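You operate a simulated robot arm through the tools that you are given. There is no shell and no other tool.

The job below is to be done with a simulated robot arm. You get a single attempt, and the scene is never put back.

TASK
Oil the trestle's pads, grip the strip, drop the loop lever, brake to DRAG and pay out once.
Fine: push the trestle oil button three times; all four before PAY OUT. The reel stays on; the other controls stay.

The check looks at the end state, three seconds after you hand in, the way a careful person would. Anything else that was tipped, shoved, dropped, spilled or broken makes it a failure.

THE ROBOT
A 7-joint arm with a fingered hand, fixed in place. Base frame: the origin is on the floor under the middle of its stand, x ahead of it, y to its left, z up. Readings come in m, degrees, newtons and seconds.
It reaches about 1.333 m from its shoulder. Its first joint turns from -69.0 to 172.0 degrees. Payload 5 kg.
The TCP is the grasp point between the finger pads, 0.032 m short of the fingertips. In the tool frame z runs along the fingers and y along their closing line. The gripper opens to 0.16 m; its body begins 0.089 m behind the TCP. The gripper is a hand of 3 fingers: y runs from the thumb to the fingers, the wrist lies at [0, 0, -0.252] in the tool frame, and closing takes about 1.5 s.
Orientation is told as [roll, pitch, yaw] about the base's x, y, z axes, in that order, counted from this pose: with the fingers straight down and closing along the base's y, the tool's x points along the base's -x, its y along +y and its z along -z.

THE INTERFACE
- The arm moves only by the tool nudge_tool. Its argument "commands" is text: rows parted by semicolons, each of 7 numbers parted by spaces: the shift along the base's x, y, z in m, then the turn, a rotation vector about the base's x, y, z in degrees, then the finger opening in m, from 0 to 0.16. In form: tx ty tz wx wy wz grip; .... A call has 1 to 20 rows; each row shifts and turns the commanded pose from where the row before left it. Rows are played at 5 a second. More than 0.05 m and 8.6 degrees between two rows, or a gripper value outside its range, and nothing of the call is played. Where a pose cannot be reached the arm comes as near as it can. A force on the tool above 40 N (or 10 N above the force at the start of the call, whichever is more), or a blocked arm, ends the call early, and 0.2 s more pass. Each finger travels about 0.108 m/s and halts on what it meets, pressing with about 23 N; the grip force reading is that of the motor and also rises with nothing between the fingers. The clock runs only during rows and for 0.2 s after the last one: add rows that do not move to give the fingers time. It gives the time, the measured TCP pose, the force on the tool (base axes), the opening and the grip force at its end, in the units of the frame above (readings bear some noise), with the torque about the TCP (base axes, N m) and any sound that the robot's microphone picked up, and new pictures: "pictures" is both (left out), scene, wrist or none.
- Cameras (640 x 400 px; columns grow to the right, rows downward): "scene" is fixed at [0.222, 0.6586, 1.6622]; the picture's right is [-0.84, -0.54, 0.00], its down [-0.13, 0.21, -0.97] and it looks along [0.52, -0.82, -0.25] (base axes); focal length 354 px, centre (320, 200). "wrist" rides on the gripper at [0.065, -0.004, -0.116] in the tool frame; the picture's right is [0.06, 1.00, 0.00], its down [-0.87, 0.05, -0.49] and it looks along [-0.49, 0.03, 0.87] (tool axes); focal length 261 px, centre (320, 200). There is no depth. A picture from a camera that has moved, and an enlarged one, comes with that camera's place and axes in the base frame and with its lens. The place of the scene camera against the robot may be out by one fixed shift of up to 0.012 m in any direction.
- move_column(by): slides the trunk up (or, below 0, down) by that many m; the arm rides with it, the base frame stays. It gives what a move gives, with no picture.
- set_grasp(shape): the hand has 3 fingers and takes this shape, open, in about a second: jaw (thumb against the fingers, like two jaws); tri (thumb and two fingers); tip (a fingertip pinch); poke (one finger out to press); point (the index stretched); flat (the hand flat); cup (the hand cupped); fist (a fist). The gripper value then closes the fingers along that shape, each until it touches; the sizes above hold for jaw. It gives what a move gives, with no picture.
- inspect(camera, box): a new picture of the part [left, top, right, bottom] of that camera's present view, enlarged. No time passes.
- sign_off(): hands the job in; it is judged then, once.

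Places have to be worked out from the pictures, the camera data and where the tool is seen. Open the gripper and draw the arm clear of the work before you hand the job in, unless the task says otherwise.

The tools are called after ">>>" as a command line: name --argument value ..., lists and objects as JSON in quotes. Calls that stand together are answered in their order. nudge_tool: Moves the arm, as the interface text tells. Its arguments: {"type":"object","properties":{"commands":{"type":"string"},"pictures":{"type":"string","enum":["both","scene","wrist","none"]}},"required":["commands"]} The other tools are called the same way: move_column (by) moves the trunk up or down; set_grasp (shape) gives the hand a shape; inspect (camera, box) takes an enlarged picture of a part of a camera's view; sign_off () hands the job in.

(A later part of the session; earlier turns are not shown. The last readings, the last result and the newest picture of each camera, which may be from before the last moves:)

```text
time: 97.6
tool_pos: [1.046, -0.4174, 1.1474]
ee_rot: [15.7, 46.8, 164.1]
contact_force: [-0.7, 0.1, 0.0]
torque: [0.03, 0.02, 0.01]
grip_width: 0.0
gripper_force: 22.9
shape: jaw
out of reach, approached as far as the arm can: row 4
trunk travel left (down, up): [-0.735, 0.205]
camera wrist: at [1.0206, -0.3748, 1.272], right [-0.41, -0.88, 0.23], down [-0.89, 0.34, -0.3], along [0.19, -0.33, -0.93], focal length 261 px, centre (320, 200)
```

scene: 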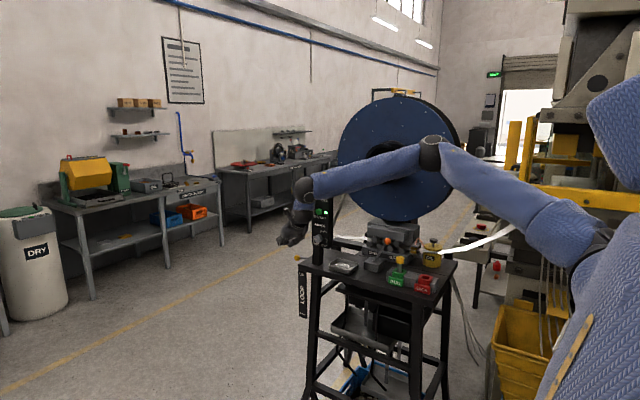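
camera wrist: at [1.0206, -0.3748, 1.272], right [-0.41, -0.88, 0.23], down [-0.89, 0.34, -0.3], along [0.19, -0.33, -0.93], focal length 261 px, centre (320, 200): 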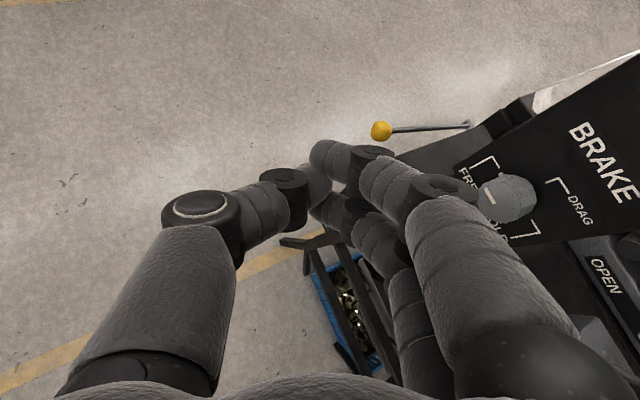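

A useful view: the rod runs back to a bracket. I'll zoom in on the pivot and on the brake knob.

>>> inspect --camera "wrist" --box '[360, 80, 540, 190]'

>>> inspect --camera "wrist" --box '[420, 80, 640, 300]'

```text
3.56 times, centred on (450, 135) of wrist
camera zoom: at [1.0206, -0.3748, 1.272], right [-0.41, -0.88, 0.23], down [-0.89, 0.34, -0.3], along [0.19, -0.33, -0.93], focal length 927 px, centre (-142, 431)
```

zoom: 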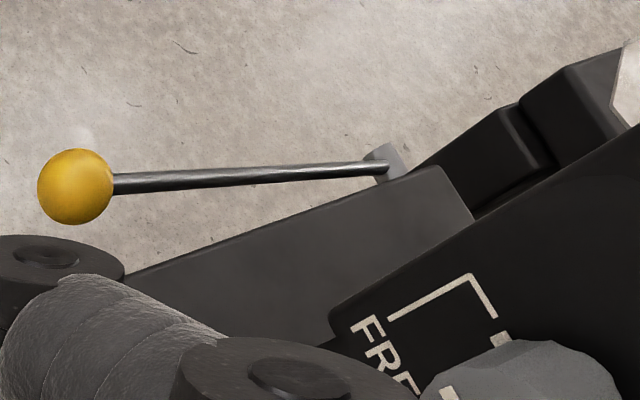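

```text
1.82 times, centred on (530, 190) of wrist
camera zoom: at [1.0206, -0.3748, 1.272], right [-0.41, -0.88, 0.23], down [-0.89, 0.34, -0.3], along [0.19, -0.33, -0.93], focal length 474 px, centre (-62, 218)
```

zoom: 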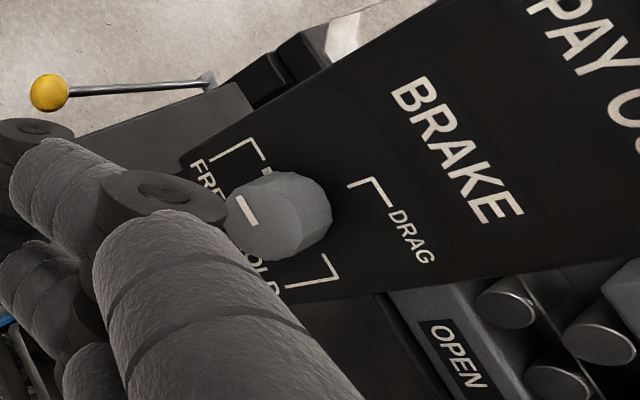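

That view shows the lever's pivot at about (1.142, −0.894, 0.87). With the elbow pinned high and outward I can't get past the table corner, so I want an elbow-low posture. I'll raise the trunk and retract the hand low and close in front of the robot, to let the elbow drop.

>>> nudge_tool --commands "-0.03 0.03 0 0 0 0 0; -0.04 0.02 0 0 0 0 0; -0.04 0.01 0 0 0 0 0; -0.045 0 0 0 0 0 0; -0.045 0 0 0 0 0 0; -0.045 0 0 0 0 0 0; -0.045 0 0 0 0 0 0; -0.045 0 0 0 0 0 0; 0 0 0 0 0 0 0" --pictures "scene"

```text
time: 99.6
tool_pos: [0.7134, -0.359, 1.1431]
ee_rot: [15.7, 46.8, 164.0]
contact_force: [0.3, -0.4, -0.2]
torque: [0.05, 0.0, 0.01]
grip_width: 0.0
gripper_force: 22.4
shape: jaw
trunk travel left (down, up): [-0.735, 0.205]
```

scene: 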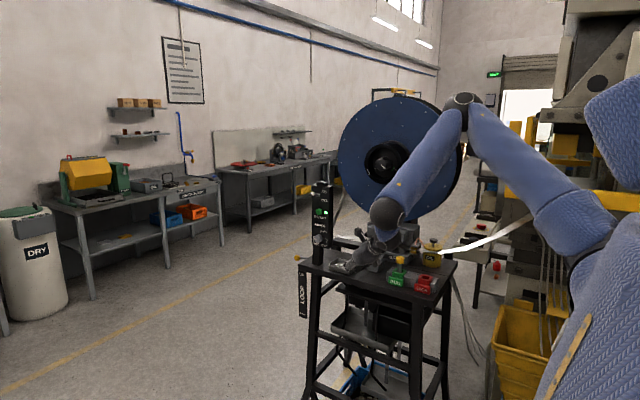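

I'll raise the trunk fully and then bring the hand down and inward.

>>> move_column --by 0.2

>>> nudge_tool --commands "-0.03 0.01 -0.03 0 0 0 0; -0.03 0 -0.03 0 0 0 0; -0.03 0 -0.03 0 0 0 0; -0.03 0 -0.04 0 0 0 0; -0.03 0 -0.04 0 0 0 0; 0 0 -0.04 0 0 0 0; 0 0 -0.04 0 0 0 0; 0 0 -0.04 0 0 0 0; 0 0 0 0 0 0 0" --pictures "scene"

```text
time: 101.8
tool_pos: [0.7134, -0.3598, 1.3457]
ee_rot: [15.6, 46.7, 164.0]
contact_force: [0.2, 0.7, -0.3]
torque: [-0.04, 0.02, 0.01]
grip_width: 0.0
gripper_force: 22.8
shape: jaw
trunk travel left (down, up): [-0.935, 0.005]
```

```text
time: 103.8
tool_pos: [0.6065, -0.443, 1.1274]
ee_rot: [15.2, 46.5, 163.9]
contact_force: [0.0, 0.5, 0.4]
torque: [-0.02, -0.02, 0.01]
grip_width: 0.0
gripper_force: 22.8
shape: jaw
out of reach, approached as far as the arm can: row 1, 2, 3, 4, 5, 6, 7, 8
trunk travel left (down, up): [-0.935, 0.005]
```

scene: 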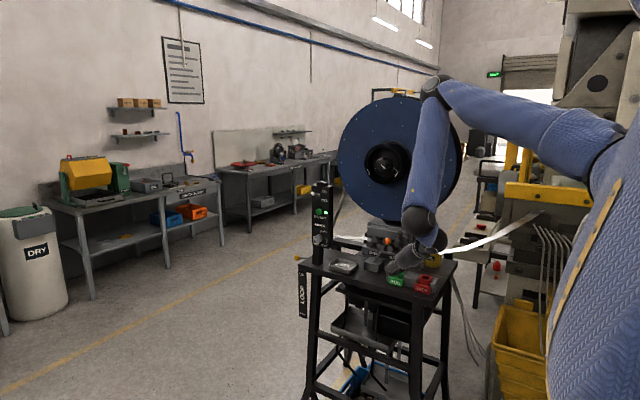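

The elbow is back at its pinned spot and folded to its limit. From the oil-pressing pose I know the elbow can swing out to the side, so I'll go toward that region (near end of the table, well above it), aiming to drop the elbow from there.

>>> nudge_tool --commands "0 0 0.04 0 0 0 0; 0 -0.02 0.03 0 0 0 0; -0.01 -0.03 0.02 0 0 0 0; -0.01 -0.03 0.01 0 0 0 0; -0.02 -0.03 0 0 0 0 0; -0.02 -0.03 0 0 0 0 0; -0.02 -0.03 0 0 0 0 0; 0 0 0 0 0 0 0" --pictures "scene"

```text
time: 105.8
tool_pos: [0.5035, -0.6201, 1.1992]
ee_rot: [17.0, 43.4, 164.8]
contact_force: [-0.1, -0.1, 0.2]
torque: [0.04, 0.0, 0.01]
grip_width: 0.0
gripper_force: 22.7
shape: jaw
trunk travel left (down, up): [-0.935, 0.005]
stopped in row 8: the arm was blocked; the commanded pose is now the measured one
```

scene: 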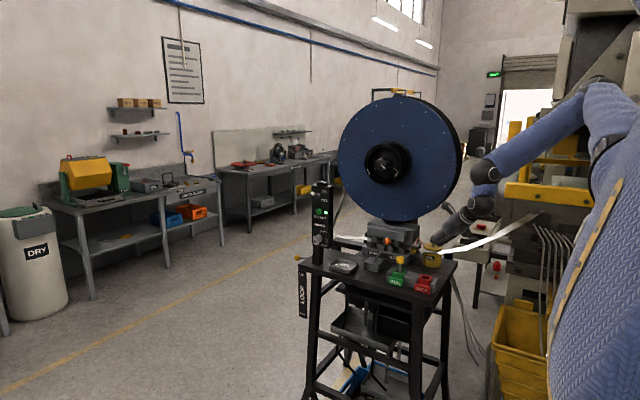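

The arm swung its elbow out and reported "blocked" with no tool force. I'll check closely that nothing is touched.

>>> inspect --camera "scene" --box '[400, 60, 640, 300]'

>>> inspect --camera "wrist" --box '[0, 0, 640, 400]'

```text
1.67 times, centred on (520, 180) of scene
camera zoom: at [0.222, 0.6586, 1.6622], right [-0.84, -0.54, 0.0], down [-0.13, 0.21, -0.97], along [0.52, -0.82, -0.25], focal length 590 px, centre (-13, 233)
```

zoom: 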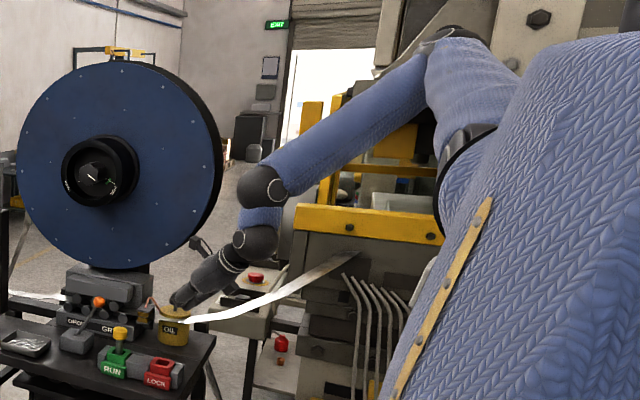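

```text
1.00 times, centred on (320, 200) of wrist (not enlarged: the box is as wide or as high as the picture)
camera zoom: at [0.4875, -0.5767, 1.3243], right [-0.4, -0.88, 0.25], down [-0.91, 0.34, -0.24], along [0.13, -0.33, -0.94], focal length 261 px, centre (320, 200)
```

zoom: 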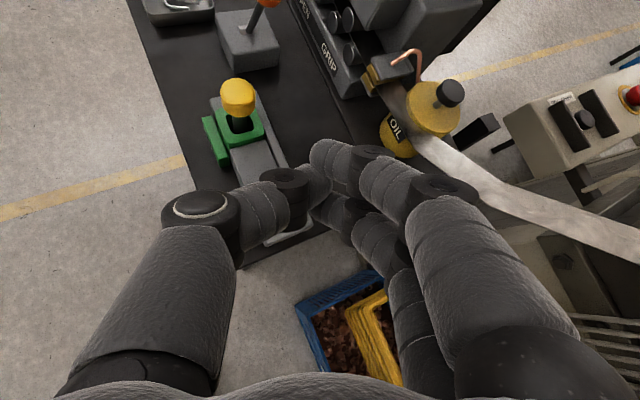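

Nothing appears disturbed; it was probably a fast elbow swing. Now I'll move off the table's near end toward the robot and lower the hand in short steps so the elbow drops.

>>> nudge_tool --commands "-0.02 0.01 0 0 0 0 0; -0.02 0.01 0 0 0 0 0; -0.02 0.01 0 0 0 0 0; -0.02 0.01 0 0 0 0 0; 0 0 0 0 0 0 0; 0 0 0 0 0 0 0" --pictures "scene"

```text
time: 107.2
tool_pos: [0.4664, -0.6128, 1.1931]
ee_rot: [16.9, 43.2, 164.7]
contact_force: [-0.6, -0.2, -0.3]
torque: [0.02, 0.02, 0.01]
grip_width: 0.0
gripper_force: 23.0
shape: jaw
out of reach, approached as far as the arm can: row 2, 3, 4
trunk travel left (down, up): [-0.935, 0.005]
```

scene: 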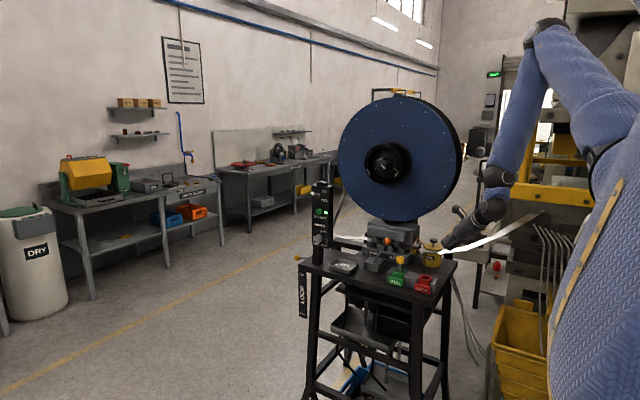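

The elbow folded upward instead. I'll bring the hand back in front of the table, turn it to point forward, and then lower it there, which should push the elbow outward and down.

>>> nudge_tool --commands "0.01 0.015 0.02 0 0 0 0; 0.015 0.02 0.02 0 0 0 0; 0.02 0.02 0.02 0 0 0 0; 0.02 0.02 0.02 0 0 0 0; 0.02 0.02 0.01 0 0 0 0; 0.02 0.02 0.01 0 0 0 0; 0.02 0.02 0 0 0 0 0; 0.02 0.02 0 0 0 0 0; 0 0 0 0 0 0 0; 0 0 0 0 0 0 0" --pictures "scene"

```text
time: 109.4
tool_pos: [0.6321, -0.4737, 1.2838]
ee_rot: [17.0, 43.3, 165.0]
contact_force: [-0.2, 0.4, 0.0]
torque: [-0.03, 0.0, 0.04]
grip_width: 0.0
gripper_force: 23.4
shape: jaw
out of reach, approached as far as the arm can: row 1, 2, 3
trunk travel left (down, up): [-0.935, 0.005]
```

scene: 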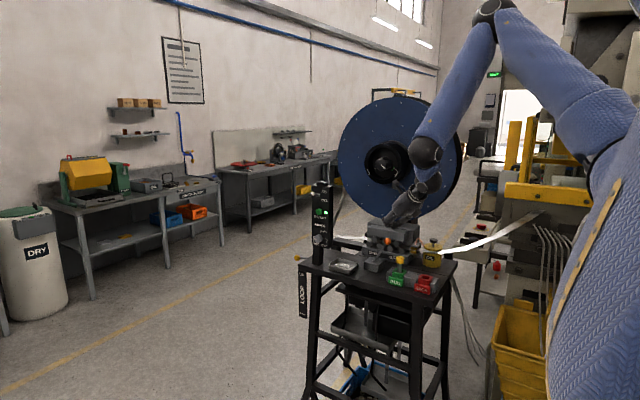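

The elbow is high but everything is clear. Now I'll turn the hand to point forward (+x, slightly left) and then start lowering.

>>> nudge_tool --commands "0.02 0.01 0 3.5 -4.3 5.8 0; 0.02 0.01 0 3.5 -4.3 5.8 0; 0.02 0.01 0 3.5 -4.3 5.8 0; 0.02 0.01 0 3.5 -4.3 5.8 0; 0.02 0.01 0 3.5 -4.3 5.8 0; 0 0 0 3.5 -4.3 5.8 0; 0 0 0 0 0 0 0" --pictures "scene"

```text
time: 111.0
tool_pos: [0.7314, -0.4232, 1.2841]
ee_rot: [-29.0, 63.6, 162.7]
contact_force: [-0.9, 0.7, -0.5]
torque: [-0.02, 0.01, 0.01]
grip_width: 0.0
gripper_force: 22.7
shape: jaw
trunk travel left (down, up): [-0.935, 0.005]
```

scene: 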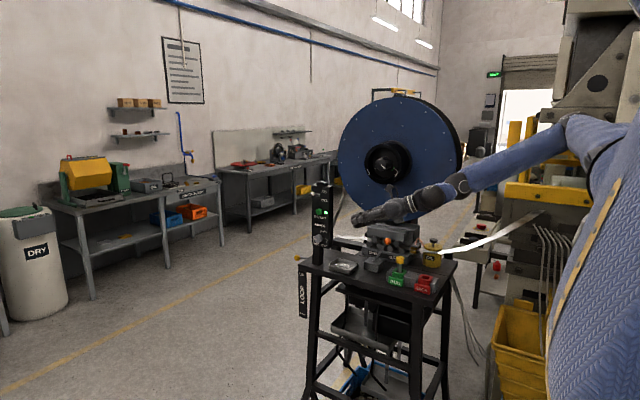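

The elbow has now dropped to shoulder height out to the side, as I hoped. I'll lower the hand in front of the table so the elbow goes below that.

>>> nudge_tool --commands "0 0 -0.03 0 0 0 0; 0 0 -0.03 0 0 0 0; 0 0 -0.03 0 0 0 0; 0 0 -0.03 0 0 0 0; 0 0.01 -0.03 0 0 0 0; 0 0.01 -0.03 0 0 0 0; 0 0 0 0 0 0 0" --pictures "scene"

```text
time: 112.6
tool_pos: [0.7294, -0.4099, 1.1242]
ee_rot: [-29.0, 63.6, 162.5]
contact_force: [-0.8, 0.5, 0.0]
torque: [-0.08, -0.06, -0.01]
grip_width: 0.0
gripper_force: 23.2
shape: jaw
out of reach, approached as far as the arm can: row 6
trunk travel left (down, up): [-0.935, 0.005]
```

scene: 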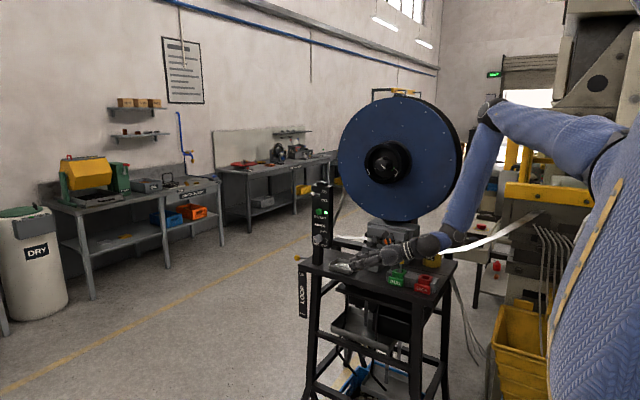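

It slid back to the high side. I'll go back up to the previous pose, then draw the hand back toward the robot before lowering, so the elbow can only drop.

>>> nudge_tool --commands "0 0 0.03 0 0 0 0; 0 0 0.03 0 0 0 0; 0 0 0.03 0 0 0 0; 0 0 0.03 0 0 0 0; 0 0 0.03 0 0 0 0; -0.02 -0.01 0.01 0 0 0 0; -0.03 -0.01 0 0 0 0 0; -0.03 -0.01 0 0 0 0 0; -0.03 -0.01 0 0 0 0 0; 0 0 0 0 0 0 0" --pictures "scene"

```text
time: 114.8
tool_pos: [0.6226, -0.4487, 1.2819]
ee_rot: [-29.0, 63.4, 162.7]
contact_force: [0.5, 0.7, 0.4]
torque: [0.01, -0.04, 0.0]
grip_width: 0.0001
gripper_force: 22.9
shape: jaw
trunk travel left (down, up): [-0.935, 0.005]
```

scene: 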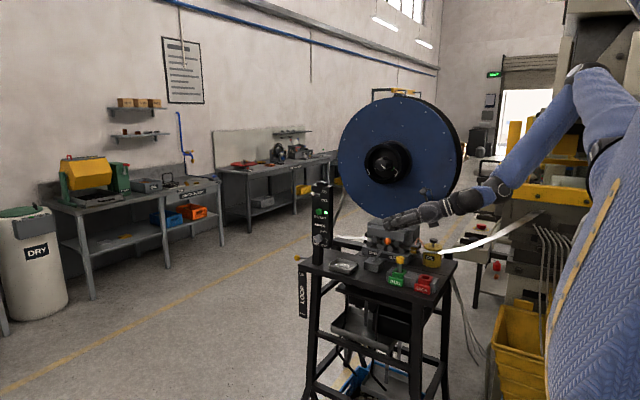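

Now the elbow is up-and-sideways rather than forward, so lowering from here may take it straight down. I'll lower in small steps and watch.

>>> nudge_tool --commands "0 0 -0.02 0 0 0 0; 0 0 -0.025 0 0 0 0; 0 0 -0.025 0 0 0 0; 0 0 -0.025 0 0 0 0; 0 0 0 0 0 0 0" --pictures "scene"

```text
time: 116.0
tool_pos: [0.6342, -0.4576, 1.1925]
ee_rot: [-29.2, 62.9, 162.5]
contact_force: [0.6, -0.4, -0.5]
torque: [0.01, -0.03, 0.04]
grip_width: 0.0001
gripper_force: 22.9
shape: jaw
out of reach, approached as far as the arm can: row 3, 4
trunk travel left (down, up): [-0.935, 0.005]
```

scene: 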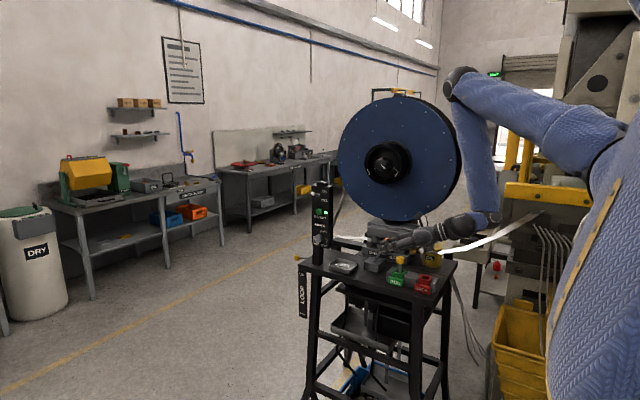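

The elbow cannot go below its limit, so I'll work with the reachable sphere. On paper there is one feasible way: hand nearly level in front of the table, jaws fully open with the fingers on the table side reaching around the corner over the ball, pressed down with the trunk. I'll raise the hand first in open space.

>>> nudge_tool --commands "0.02 0.015 0.03 0 0 0 0; 0.02 0.015 0.03 0 0 0 0; 0.02 0.015 0.03 0 0 0 0; 0.02 0.015 0.03 0 0 0 0; 0.02 0.015 0.03 0 0 0 0; 0.02 0.015 0.03 0 0 0 0; 0.02 0 0.03 0 0 0 0; 0 0 0 0 0 0 0" --pictures "scene"

```text
time: 117.8
tool_pos: [0.7758, -0.3656, 1.4038]
ee_rot: [-29.0, 63.5, 162.7]
contact_force: [-0.1, 0.9, -0.4]
torque: [0.03, 0.01, 0.01]
grip_width: 0.0004
gripper_force: 23.1
shape: jaw
trunk travel left (down, up): [-0.935, 0.005]
```

scene: 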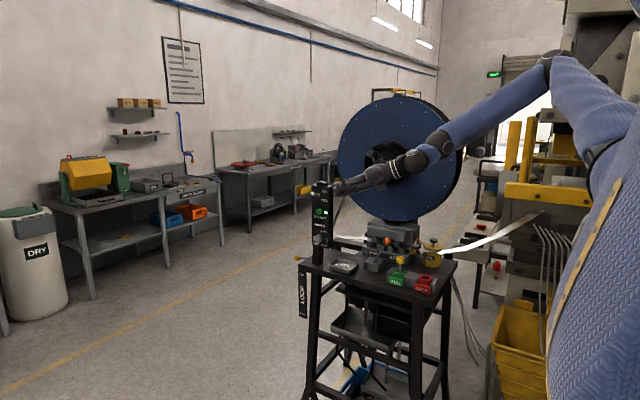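

Good. Now I'll turn the hand to the planned heading (about 31° right of forward, 10° down) while extending a little.

>>> nudge_tool --commands "0.03 0 0.005 -2.52 -1.88 -6.8 0; 0.03 0 0.005 -2.52 -1.88 -6.8 0; 0.03 0 0.005 -2.52 -1.88 -6.8 0; 0.03 0 0.005 -2.52 -1.88 -6.8 0; 0.03 0 0.005 -2.52 -1.88 -6.8 0; 0.03 0 0.005 -2.52 -1.88 -6.8 0; 0 0 0 0 0 0 0" --pictures "scene"

```text
time: 119.4
tool_pos: [0.9539, -0.3655, 1.4337]
ee_rot: [-0.1, 80.1, 149.3]
contact_force: [0.1, -0.7, 0.6]
torque: [0.03, 0.0, 0.06]
grip_width: 0.0
gripper_force: 22.7
shape: jaw
trunk travel left (down, up): [-0.935, 0.005]
```

scene: 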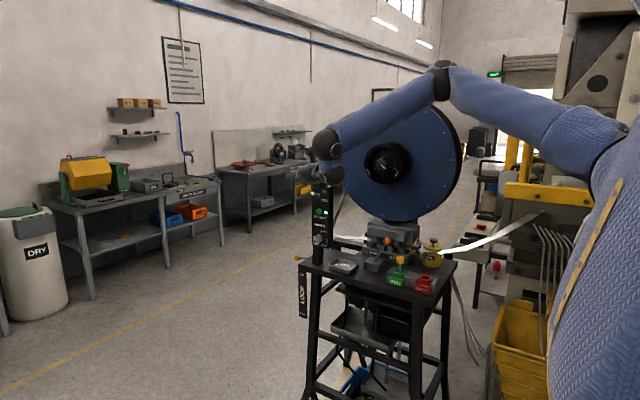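

Orientation achieved with no flags. Now I'll extend toward the planned point, still high above everything, to check the reach.

>>> nudge_tool --commands "0.03 -0.017 0.015 0 0 0 0; 0.03 -0.017 0.015 0 0 0 0; 0.03 -0.017 0.015 0 0 0 0; 0.03 -0.017 0.015 0 0 0 0; 0.03 -0.017 0.015 0 0 0 0; 0.03 -0.017 0.015 0 0 0 0; 0.03 -0.017 0.015 0 0 0 0; 0.03 -0.017 0.015 0 0 0 0; 0 0 0 0 0 0 0" --pictures "both"

```text
time: 121.4
tool_pos: [1.1941, -0.5003, 1.5547]
ee_rot: [0.5, 80.1, 149.7]
contact_force: [1.4, 0.4, 0.4]
torque: [-0.01, -0.01, 0.04]
grip_width: 0.0
gripper_force: 23.1
shape: jaw
trunk travel left (down, up): [-0.935, 0.005]
camera wrist: at [1.1075, -0.445, 1.6407], right [-0.5, -0.86, 0.06], down [-0.57, 0.28, -0.77], along [0.65, -0.42, -0.63], focal length 261 px, centre (320, 200)
```

scene: 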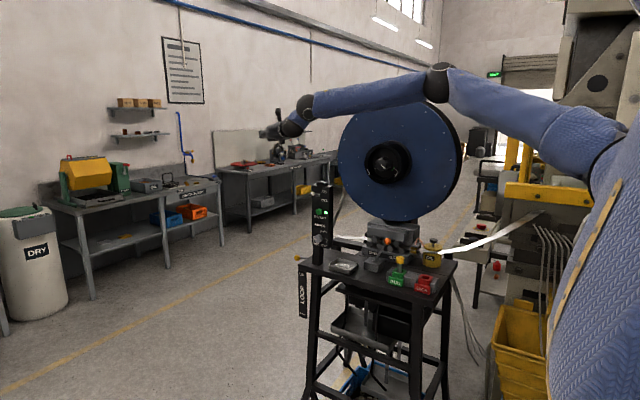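
wrist: 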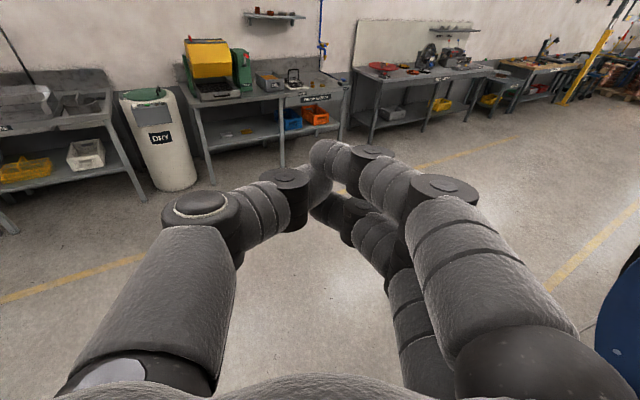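

It reached (1.194, −0.500) at the planned attitude with no flag. I'll probe how much margin remains with one further step outward.

>>> nudge_tool --commands "0.015 0 0 0 0 0 0; 0.015 0 0 0 0 0 0; 0 0 0 0 0 0 0" --pictures "none"

```text
time: 122.2
tool_pos: [1.2093, -0.5042, 1.5559]
ee_rot: [0.4, 80.0, 149.7]
contact_force: [0.9, -0.3, 0.5]
torque: [0.0, -0.02, -0.02]
grip_width: 0.0002
gripper_force: 23.2
shape: jaw
out of reach, approached as far as the arm can: row 2
trunk travel left (down, up): [-0.935, 0.005]
```

The limit here is about x=1.209, matching my model. I'll set x≈1.195, y≈−0.507, open the jaws fully, and then lower the trunk in stages with checks.

>>> nudge_tool --commands "-0.007 -0.002 0 0 0 0 0.16; -0.007 -0.001 0 0 0 0 0.16; 0 0 0 0 0 0 0.16; 0 0 0 0 0 0 0.16; 0 0 0 0 0 0 0.16; 0 0 0 0 0 0 0.16; 0 0 0 0 0 0 0.16; 0 0 0 0 0 0 0.16; 0 0 0 0 0 0 0.16" --pictures "none"

>>> move_column --by -0.35

>>> nudge_tool --commands "0 0 0 0 0 0 0.16" --pictures "both"

```text
time: 124.2
tool_pos: [1.1968, -0.5072, 1.5552]
ee_rot: [0.6, 80.2, 149.6]
contact_force: [-0.3, -1.0, 0.5]
torque: [-0.01, -0.03, -0.01]
grip_width: 0.1524
gripper_force: 0.1
shape: jaw
trunk travel left (down, up): [-0.935, 0.005]
```

```text
time: 127.6
tool_pos: [1.1959, -0.5086, 1.2058]
ee_rot: [0.4, 80.1, 149.8]
contact_force: [0.4, 0.2, -0.1]
torque: [-0.01, -0.04, -0.03]
grip_width: 0.1519
gripper_force: 0.1
shape: jaw
trunk travel left (down, up): [-0.585, 0.355]
```

```text
time: 128.0
tool_pos: [1.195, -0.5082, 1.2056]
ee_rot: [0.5, 80.1, 149.7]
contact_force: [0.1, -0.1, 0.5]
torque: [-0.02, 0.0, 0.01]
grip_width: 0.1521
gripper_force: 0.0
shape: jaw
trunk travel left (down, up): [-0.585, 0.355]
camera wrist: at [1.1095, -0.4528, 1.2903], right [-0.5, -0.86, 0.06], down [-0.57, 0.28, -0.77], along [0.65, -0.42, -0.63], focal length 261 px, centre (320, 200)
```

scene: 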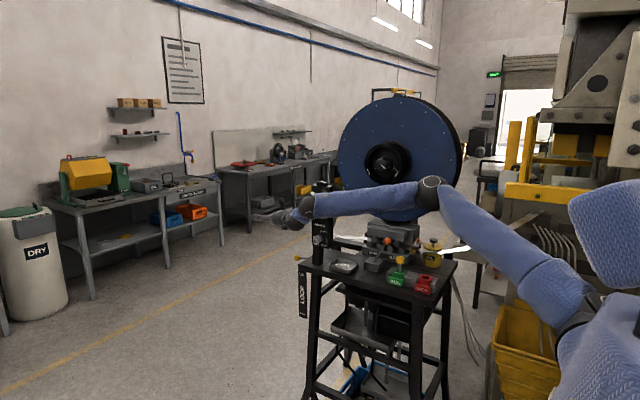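
wrist: 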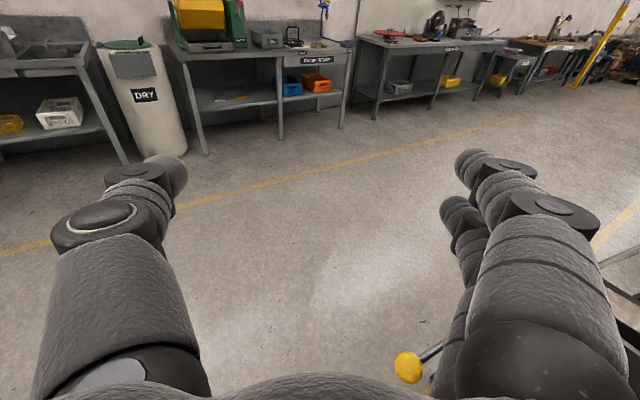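

The ball is visible below, and I compute it just inside the lower finger's line, as planned. I'll lower another 0.12 m and check the alignment to ball and corner.

>>> move_column --by -0.12

>>> nudge_tool --commands "0 0 0 0 0 0 0.16" --pictures "both"

>>> inspect --camera "scene" --box '[250, 190, 350, 320]'

>>> inspect --camera "wrist" --box '[360, 130, 640, 400]'

```text
time: 129.5
tool_pos: [1.1952, -0.508, 1.0855]
ee_rot: [0.4, 80.1, 149.7]
contact_force: [-0.4, 0.4, 0.0]
torque: [0.01, 0.0, 0.0]
grip_width: 0.1524
gripper_force: 0.0
shape: jaw
trunk travel left (down, up): [-0.465, 0.475]
```

```text
time: 129.9
tool_pos: [1.1955, -0.5076, 1.0853]
ee_rot: [0.5, 80.1, 149.7]
contact_force: [0.4, 0.0, 0.2]
torque: [0.02, 0.0, 0.0]
grip_width: 0.1524
gripper_force: 0.0
shape: jaw
trunk travel left (down, up): [-0.465, 0.475]
camera wrist: at [1.1094, -0.4527, 1.1704], right [-0.5, -0.86, 0.06], down [-0.57, 0.28, -0.77], along [0.65, -0.42, -0.63], focal length 261 px, centre (320, 200)
```

scene: 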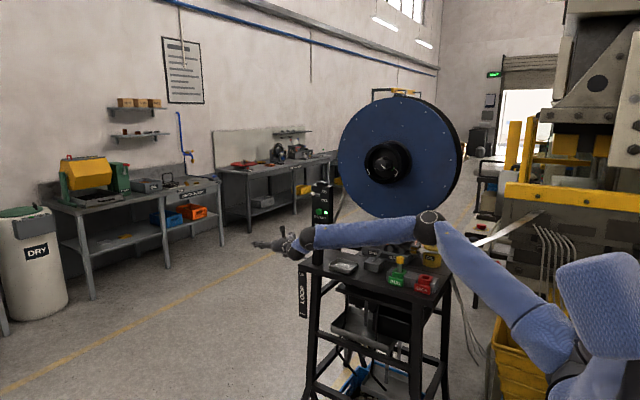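
wrist: 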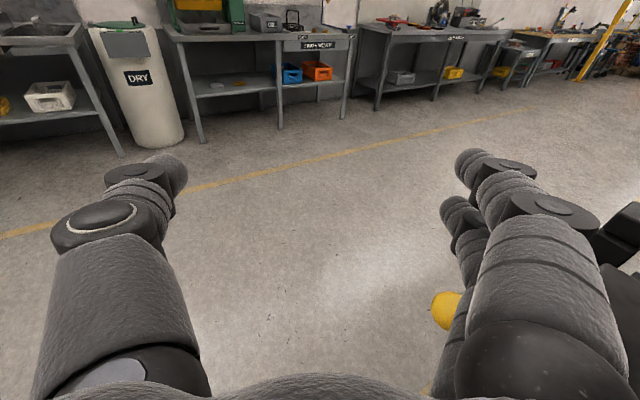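

```text
3.08 times, centred on (300, 255) of scene
camera zoom: at [0.222, 0.6586, 1.6622], right [-0.84, -0.54, 0.0], down [-0.13, 0.21, -0.97], along [0.52, -0.82, -0.25], focal length 1089 px, centre (382, 31)
```

zoom: 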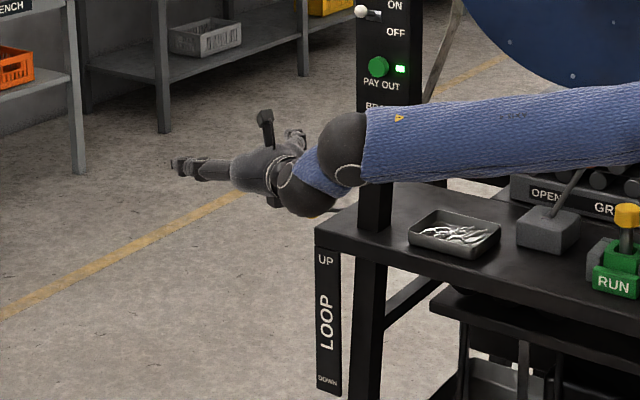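

```text
1.48 times, centred on (500, 265) of wrist
camera zoom: at [1.1094, -0.4527, 1.1704], right [-0.5, -0.86, 0.06], down [-0.57, 0.28, -0.77], along [0.65, -0.42, -0.63], focal length 386 px, centre (53, 104)
```

zoom: 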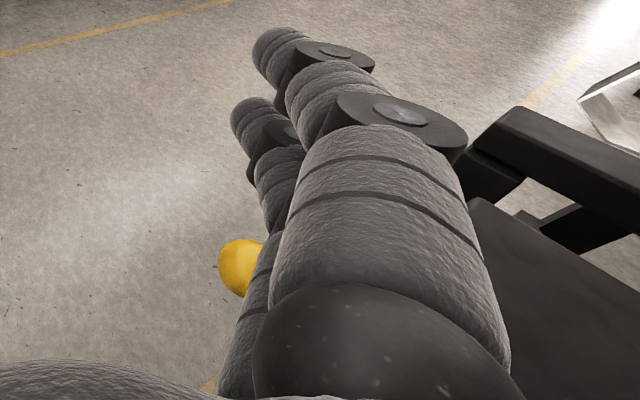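

My projection of the ball matches the picture exactly. I'll shift about 6 mm toward the table so the finger sits better over the ball, then lower with the trunk in small steps.

>>> nudge_tool --commands "-0.003 -0.005 0 0 0 0 0.16; 0 0 0 0 0 0 0.16" --pictures "none"

>>> move_column --by -0.06

>>> inspect --camera "wrist" --box '[360, 100, 640, 350]'

>>> inspect --camera "scene" --box '[260, 210, 350, 310]'

```text
time: 130.5
tool_pos: [1.1925, -0.5131, 1.0848]
ee_rot: [0.4, 80.2, 149.8]
contact_force: [0.3, 0.2, 0.2]
torque: [-0.01, 0.02, -0.01]
grip_width: 0.1521
gripper_force: 0.0
shape: jaw
trunk travel left (down, up): [-0.465, 0.475]
```

```text
time: 131.5
tool_pos: [1.1915, -0.5127, 1.0261]
ee_rot: [0.4, 80.1, 149.6]
contact_force: [0.3, -0.7, 0.3]
torque: [0.01, 0.0, 0.01]
grip_width: 0.1521
gripper_force: 0.0
shape: jaw
trunk travel left (down, up): [-0.405, 0.535]
```

```text
1.60 times, centred on (500, 225) of wrist
camera zoom: at [1.1061, -0.4572, 1.1108], right [-0.5, -0.86, 0.06], down [-0.57, 0.28, -0.77], along [0.65, -0.42, -0.63], focal length 417 px, centre (32, 160)
```

zoom: 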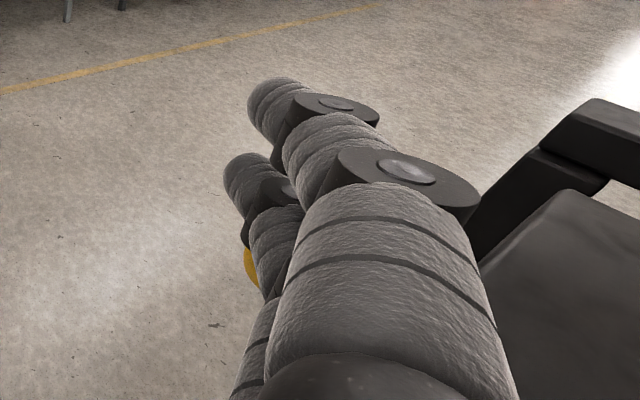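

```text
4.00 times, centred on (305, 260) of scene
camera zoom: at [0.222, 0.6586, 1.6622], right [-0.84, -0.54, 0.0], down [-0.13, 0.21, -0.97], along [0.52, -0.82, -0.25], focal length 1416 px, centre (380, -40)
```

zoom: 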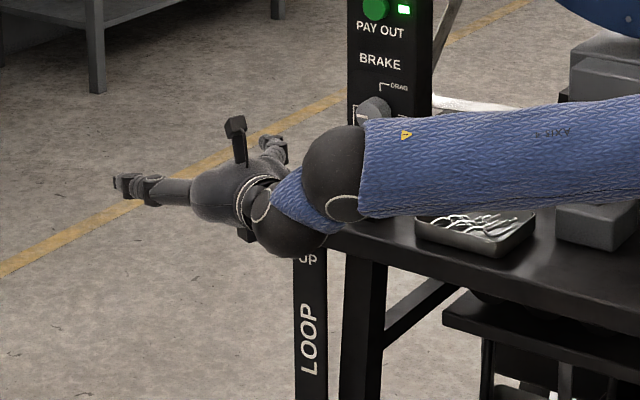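

The ball is just peeking out from under the lower finger. I'll lower by 2 cm and read the force.

>>> move_column --by -0.02

>>> nudge_tool --commands "0 0 0 0 0 0 0.16" --pictures "wrist"

```text
time: 132.2
tool_pos: [1.1914, -0.5125, 1.005]
ee_rot: [0.5, 80.1, 149.7]
contact_force: [-0.5, 0.5, -0.9]
torque: [0.0, 0.03, 0.0]
grip_width: 0.1523
gripper_force: 0.1
shape: jaw
trunk travel left (down, up): [-0.385, 0.555]
```

```text
time: 132.6
tool_pos: [1.1918, -0.5129, 1.0043]
ee_rot: [0.5, 80.1, 149.6]
contact_force: [-0.2, 0.5, 0.0]
torque: [-0.01, 0.01, 0.04]
grip_width: 0.1524
gripper_force: 0.0
shape: jaw
trunk travel left (down, up): [-0.385, 0.555]
camera wrist: at [1.1064, -0.4575, 1.0901], right [-0.5, -0.86, 0.06], down [-0.57, 0.28, -0.77], along [0.65, -0.42, -0.63], focal length 261 px, centre (320, 200)
```

wrist: 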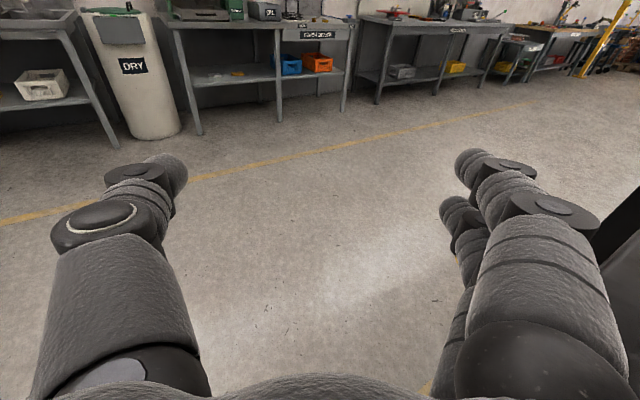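

No contact yet. I'll go down another centimetre at a time.

>>> move_column --by -0.01

>>> move_column --by -0.01

>>> nudge_tool --commands "0 0 0 0 0 0 0.16" --pictures "both"

>>> inspect --camera "wrist" --box '[380, 120, 640, 400]'

```text
time: 133.2
tool_pos: [1.1928, -0.5119, 0.9955]
ee_rot: [0.5, 80.1, 149.7]
contact_force: [0.9, 0.6, 0.8]
torque: [0.01, 0.06, 0.02]
grip_width: 0.1521
gripper_force: 0.1
shape: jaw
trunk travel left (down, up): [-0.375, 0.565]
```

```text
time: 133.8
tool_pos: [1.1927, -0.513, 0.9844]
ee_rot: [0.5, 80.1, 149.7]
contact_force: [-0.4, 0.5, 1.1]
torque: [0.0, 0.03, -0.02]
grip_width: 0.152
gripper_force: 0.0
shape: jaw
trunk travel left (down, up): [-0.365, 0.575]
```

```text
time: 134.2
tool_pos: [1.1915, -0.5129, 0.9838]
ee_rot: [0.6, 80.1, 149.7]
contact_force: [0.0, 0.5, 0.0]
torque: [0.04, 0.06, 0.0]
grip_width: 0.152
gripper_force: 0.1
shape: jaw
trunk travel left (down, up): [-0.365, 0.575]
camera wrist: at [1.1064, -0.4574, 1.0701], right [-0.5, -0.86, 0.06], down [-0.57, 0.28, -0.77], along [0.65, -0.42, -0.63], focal length 261 px, centre (320, 200)
```

scene: 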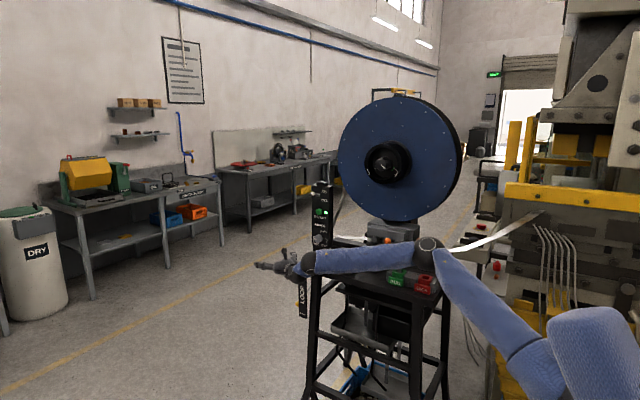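
wrist: 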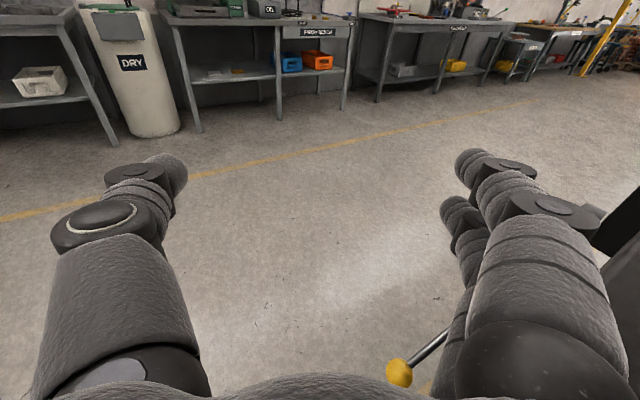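

```text
1.43 times, centred on (510, 260) of wrist
camera zoom: at [1.1064, -0.4574, 1.0701], right [-0.5, -0.86, 0.06], down [-0.57, 0.28, -0.77], along [0.65, -0.42, -0.63], focal length 372 px, centre (49, 114)
```

zoom: 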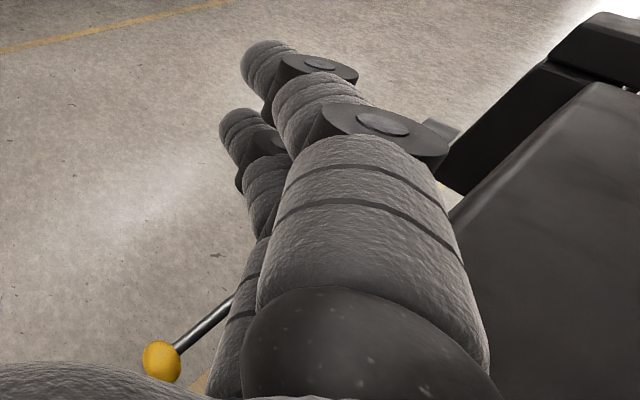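

Excellent — the lever let go and dropped; the ball is now at z≈0.72, level with DOWN. I'll raise the trunk straight back up and then check it from the scene camera.

>>> move_column --by 0.15

>>> nudge_tool --commands "-0.02 0.02 0.01 0 0 0 0.16; -0.03 0.03 0.01 0 0 0 0.16; -0.03 0.03 0.01 0 0 0 0.16; -0.03 0.02 0.01 0 0 0 0.16; 0 0 0 0 0 0 0.16" --pictures "both"

>>> inspect --camera "scene" --box '[270, 170, 400, 330]'

```text
time: 135.9
tool_pos: [1.193, -0.5123, 1.1343]
ee_rot: [0.5, 80.1, 149.8]
contact_force: [-0.4, 0.1, 0.1]
torque: [0.01, -0.01, -0.02]
grip_width: 0.1525
gripper_force: 0.0
shape: jaw
trunk travel left (down, up): [-0.515, 0.425]
```

```text
time: 137.1
tool_pos: [1.0844, -0.4116, 1.1712]
ee_rot: [0.5, 80.1, 149.7]
contact_force: [-0.3, -0.5, 0.0]
torque: [0.0, -0.01, 0.03]
grip_width: 0.152
gripper_force: 0.0
shape: jaw
trunk travel left (down, up): [-0.515, 0.425]
camera wrist: at [0.9979, -0.357, 1.2575], right [-0.5, -0.86, 0.06], down [-0.57, 0.28, -0.77], along [0.65, -0.42, -0.63], focal length 261 px, centre (320, 200)
```

scene: 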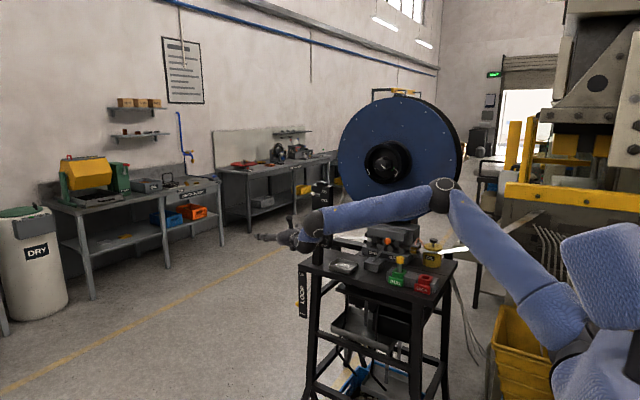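
wrist: 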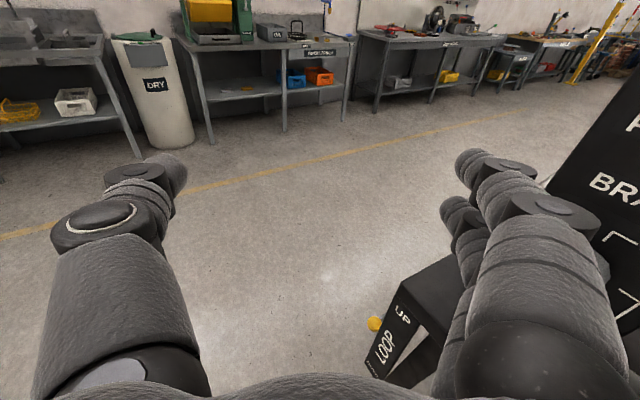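

```text
2.50 times, centred on (335, 250) of scene
camera zoom: at [0.222, 0.6586, 1.6622], right [-0.84, -0.54, 0.0], down [-0.13, 0.21, -0.97], along [0.52, -0.82, -0.25], focal length 885 px, centre (282, 75)
```

zoom: 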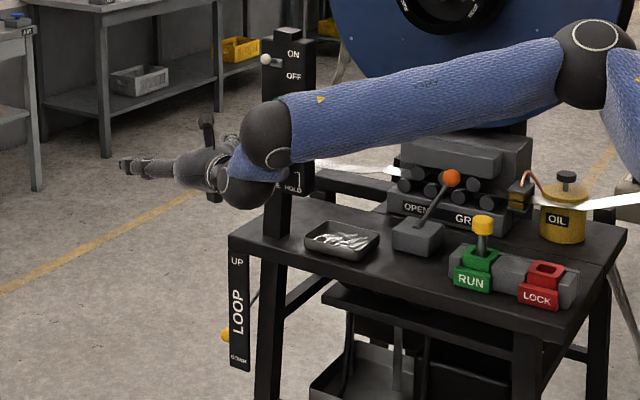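

Confirmed: the loop ball hangs by the DOWN mark. Next is the brake. My idea is to lay the lower finger across the top of the knob and draw it toward −x, turning the knob clockwise from FREE to DRAG. First I'll level the hand and swing its heading nearly parallel to the panel, at a safe distance.

>>> nudge_tool --commands "-0.02 0.01 0.01 -2.5 -4.3 0 0.16; -0.02 0.01 0.01 -2.5 -4.3 0 0.16; -0.02 0 0 0 0 7 0.16; -0.02 0 0 0 0 7 0.16; 0 0 0 0 0 6.5 0.16; 0 0 0 0 0 0 0.16" --pictures "both"

```text
time: 138.5
tool_pos: [1.0013, -0.392, 1.1948]
ee_rot: [151.1, 90.0, -39.0]
contact_force: [0.0, 0.0, 0.2]
torque: [0.03, -0.01, 0.01]
grip_width: 0.1525
gripper_force: 0.1
shape: jaw
trunk travel left (down, up): [-0.515, 0.425]
camera wrist: at [0.8895, -0.3687, 1.2601], right [-0.18, -0.98, 0.06], down [-0.49, 0.03, -0.87], along [0.85, -0.19, -0.49], focal length 261 px, centre (320, 200)
```

scene: 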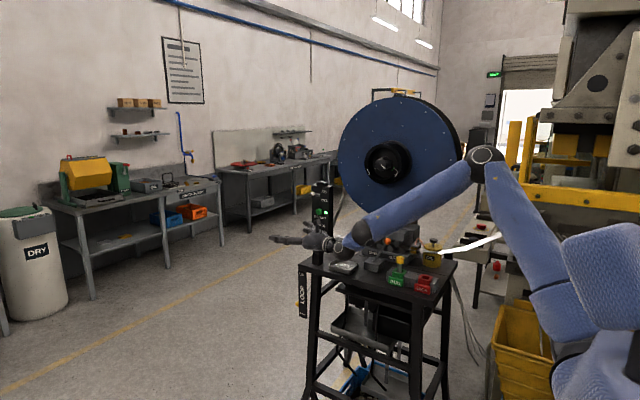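
wrist: 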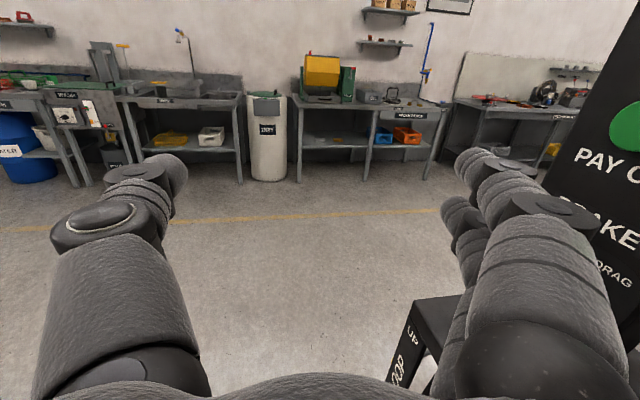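

The hand is level and nearly parallel to the panel. I'll look at the panel and knob closely from here.

>>> inspect --camera "wrist" --box '[440, 40, 640, 400]'

>>> inspect --camera "scene" --box '[290, 170, 350, 270]'

```text
1.11 times, centred on (540, 220) of wrist
camera zoom: at [0.8895, -0.3687, 1.2601], right [-0.18, -0.98, 0.06], down [-0.49, 0.03, -0.87], along [0.85, -0.19, -0.49], focal length 290 px, centre (76, 178)
```

zoom: 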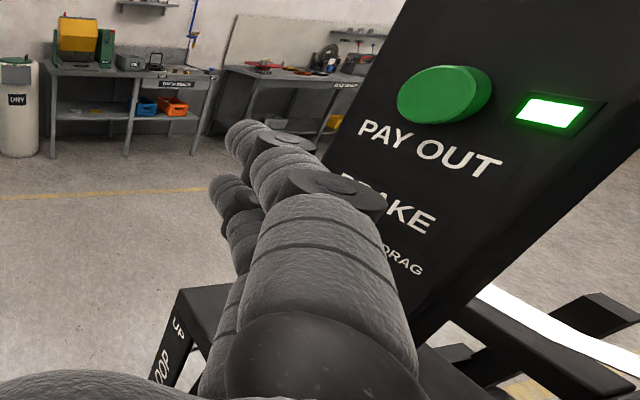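

```text
4.00 times, centred on (320, 220) of scene
camera zoom: at [0.222, 0.6586, 1.6622], right [-0.84, -0.54, 0.0], down [-0.13, 0.21, -0.97], along [0.52, -0.82, -0.25], focal length 1416 px, centre (320, 120)
```

zoom: 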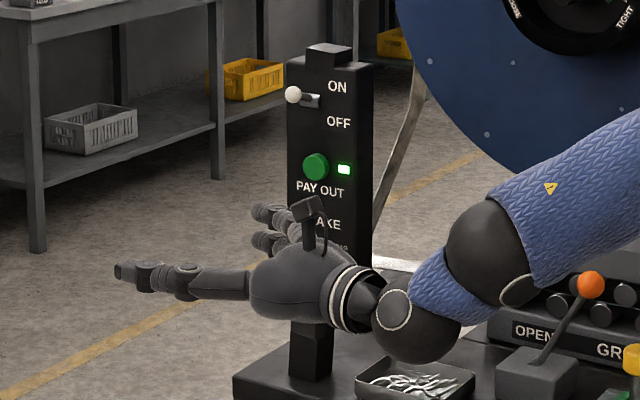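

PAY OUT is at about (0.995, −0.57, 1.237), the panel face at y≈−0.593, and the knob centre near (0.992, −0.57, 1.119). I'll turn the heading to straight +x and lower to z≈1.178, still well out from the panel.

>>> nudge_tool --commands "0.005 0 -0.006 0 0 5.2 0.16; 0.005 0 -0.006 0 0 5.2 0.16; 0.005 -0.01 -0.005 0 0 0 0.16; 0.005 -0.01 0 0 0 0 0.16; 0 0 0 0 0 0 0.16" --pictures "both"

>>> inspect --camera "scene" --box '[290, 180, 350, 260]'

>>> inspect --camera "wrist" --box '[440, 100, 640, 300]'

```text
time: 139.7
tool_pos: [1.0229, -0.4124, 1.1785]
ee_rot: [-164.7, 89.9, 15.4]
contact_force: [0.3, -0.6, 0.3]
torque: [-0.02, 0.03, 0.01]
grip_width: 0.1519
gripper_force: 0.1
shape: jaw
trunk travel left (down, up): [-0.515, 0.425]
camera wrist: at [0.9079, -0.4092, 1.2444], right [0.0, -1.0, 0.06], down [-0.49, -0.06, -0.87], along [0.87, -0.03, -0.49], focal length 261 px, centre (320, 200)
```

scene: 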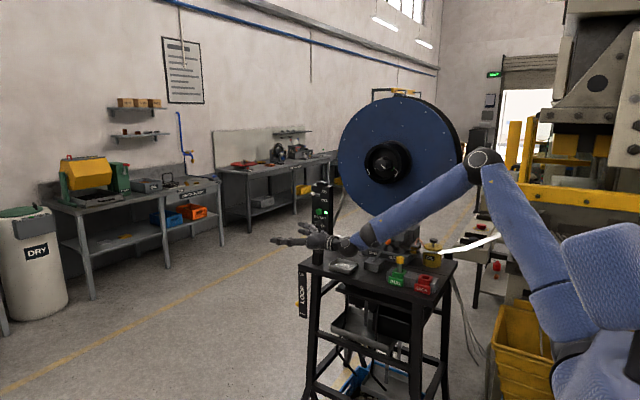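
wrist: 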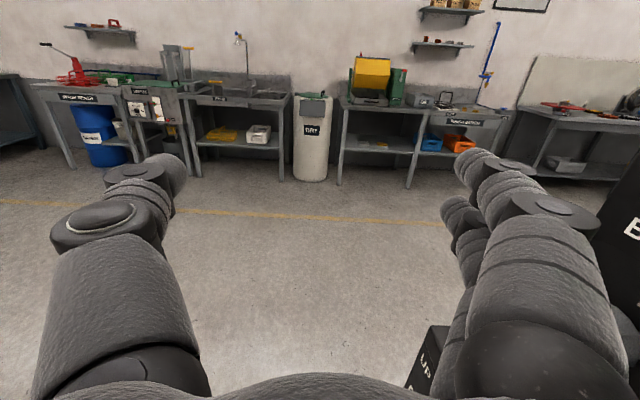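

```text
5.00 times, centred on (320, 220) of scene
camera zoom: at [0.222, 0.6586, 1.6622], right [-0.84, -0.54, 0.0], down [-0.13, 0.21, -0.97], along [0.52, -0.82, -0.25], focal length 1769 px, centre (320, 100)
```

zoom: 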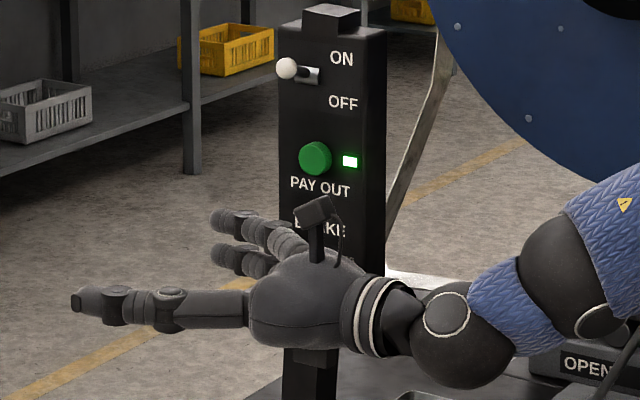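

```text
2.00 times, centred on (540, 200) of wrist
camera zoom: at [0.9079, -0.4092, 1.2444], right [0.0, -1.0, 0.06], down [-0.49, -0.06, -0.87], along [0.87, -0.03, -0.49], focal length 521 px, centre (-120, 200)
```

zoom: 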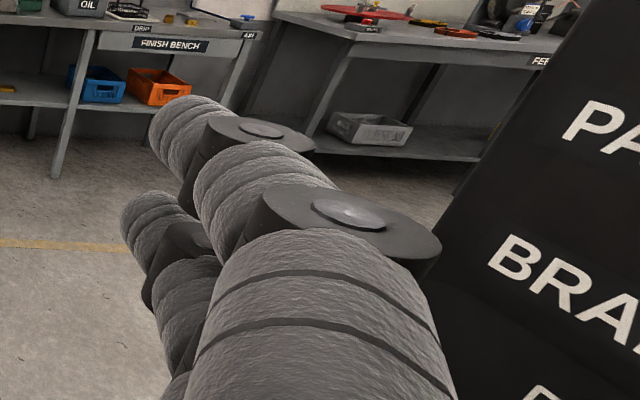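

Now I'll slide in toward the panel in two small moves, watching clearances to PAY OUT above and the knob below.

>>> nudge_tool --commands "0 -0.015 0 0 0 0 0.16; 0 -0.015 0 0 0 0 0.16; 0 0 0 0 0 0 0.16" --pictures "none"

>>> inspect --camera "wrist" --box '[440, 100, 640, 300]'

>>> inspect --camera "scene" --box '[290, 180, 350, 260]'

```text
time: 140.5
tool_pos: [1.0224, -0.4423, 1.1777]
ee_rot: [-161.0, 89.9, 19.1]
contact_force: [0.0, -0.3, -0.4]
torque: [0.01, 0.0, -0.04]
grip_width: 0.1521
gripper_force: 0.1
shape: jaw
trunk travel left (down, up): [-0.515, 0.425]
```

```text
2.00 times, centred on (540, 200) of wrist
camera zoom: at [0.9068, -0.4395, 1.2439], right [0.0, -1.0, 0.06], down [-0.49, -0.06, -0.87], along [0.87, -0.03, -0.49], focal length 521 px, centre (-120, 200)
```

zoom: 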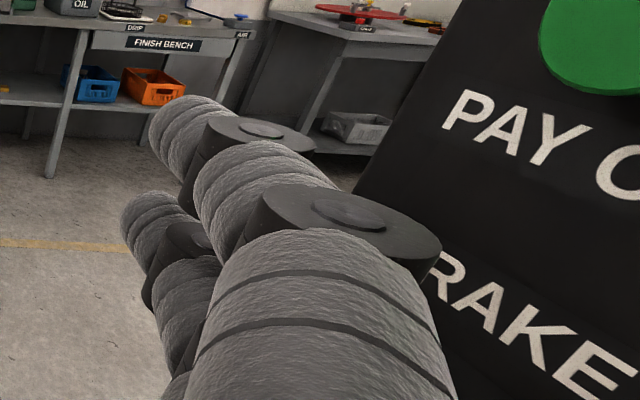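

```text
5.00 times, centred on (320, 220) of scene
camera zoom: at [0.222, 0.6586, 1.6622], right [-0.84, -0.54, 0.0], down [-0.13, 0.21, -0.97], along [0.52, -0.82, -0.25], focal length 1769 px, centre (320, 100)
```

zoom: 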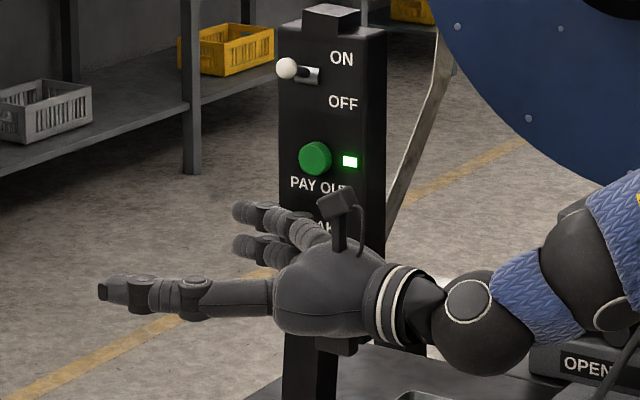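

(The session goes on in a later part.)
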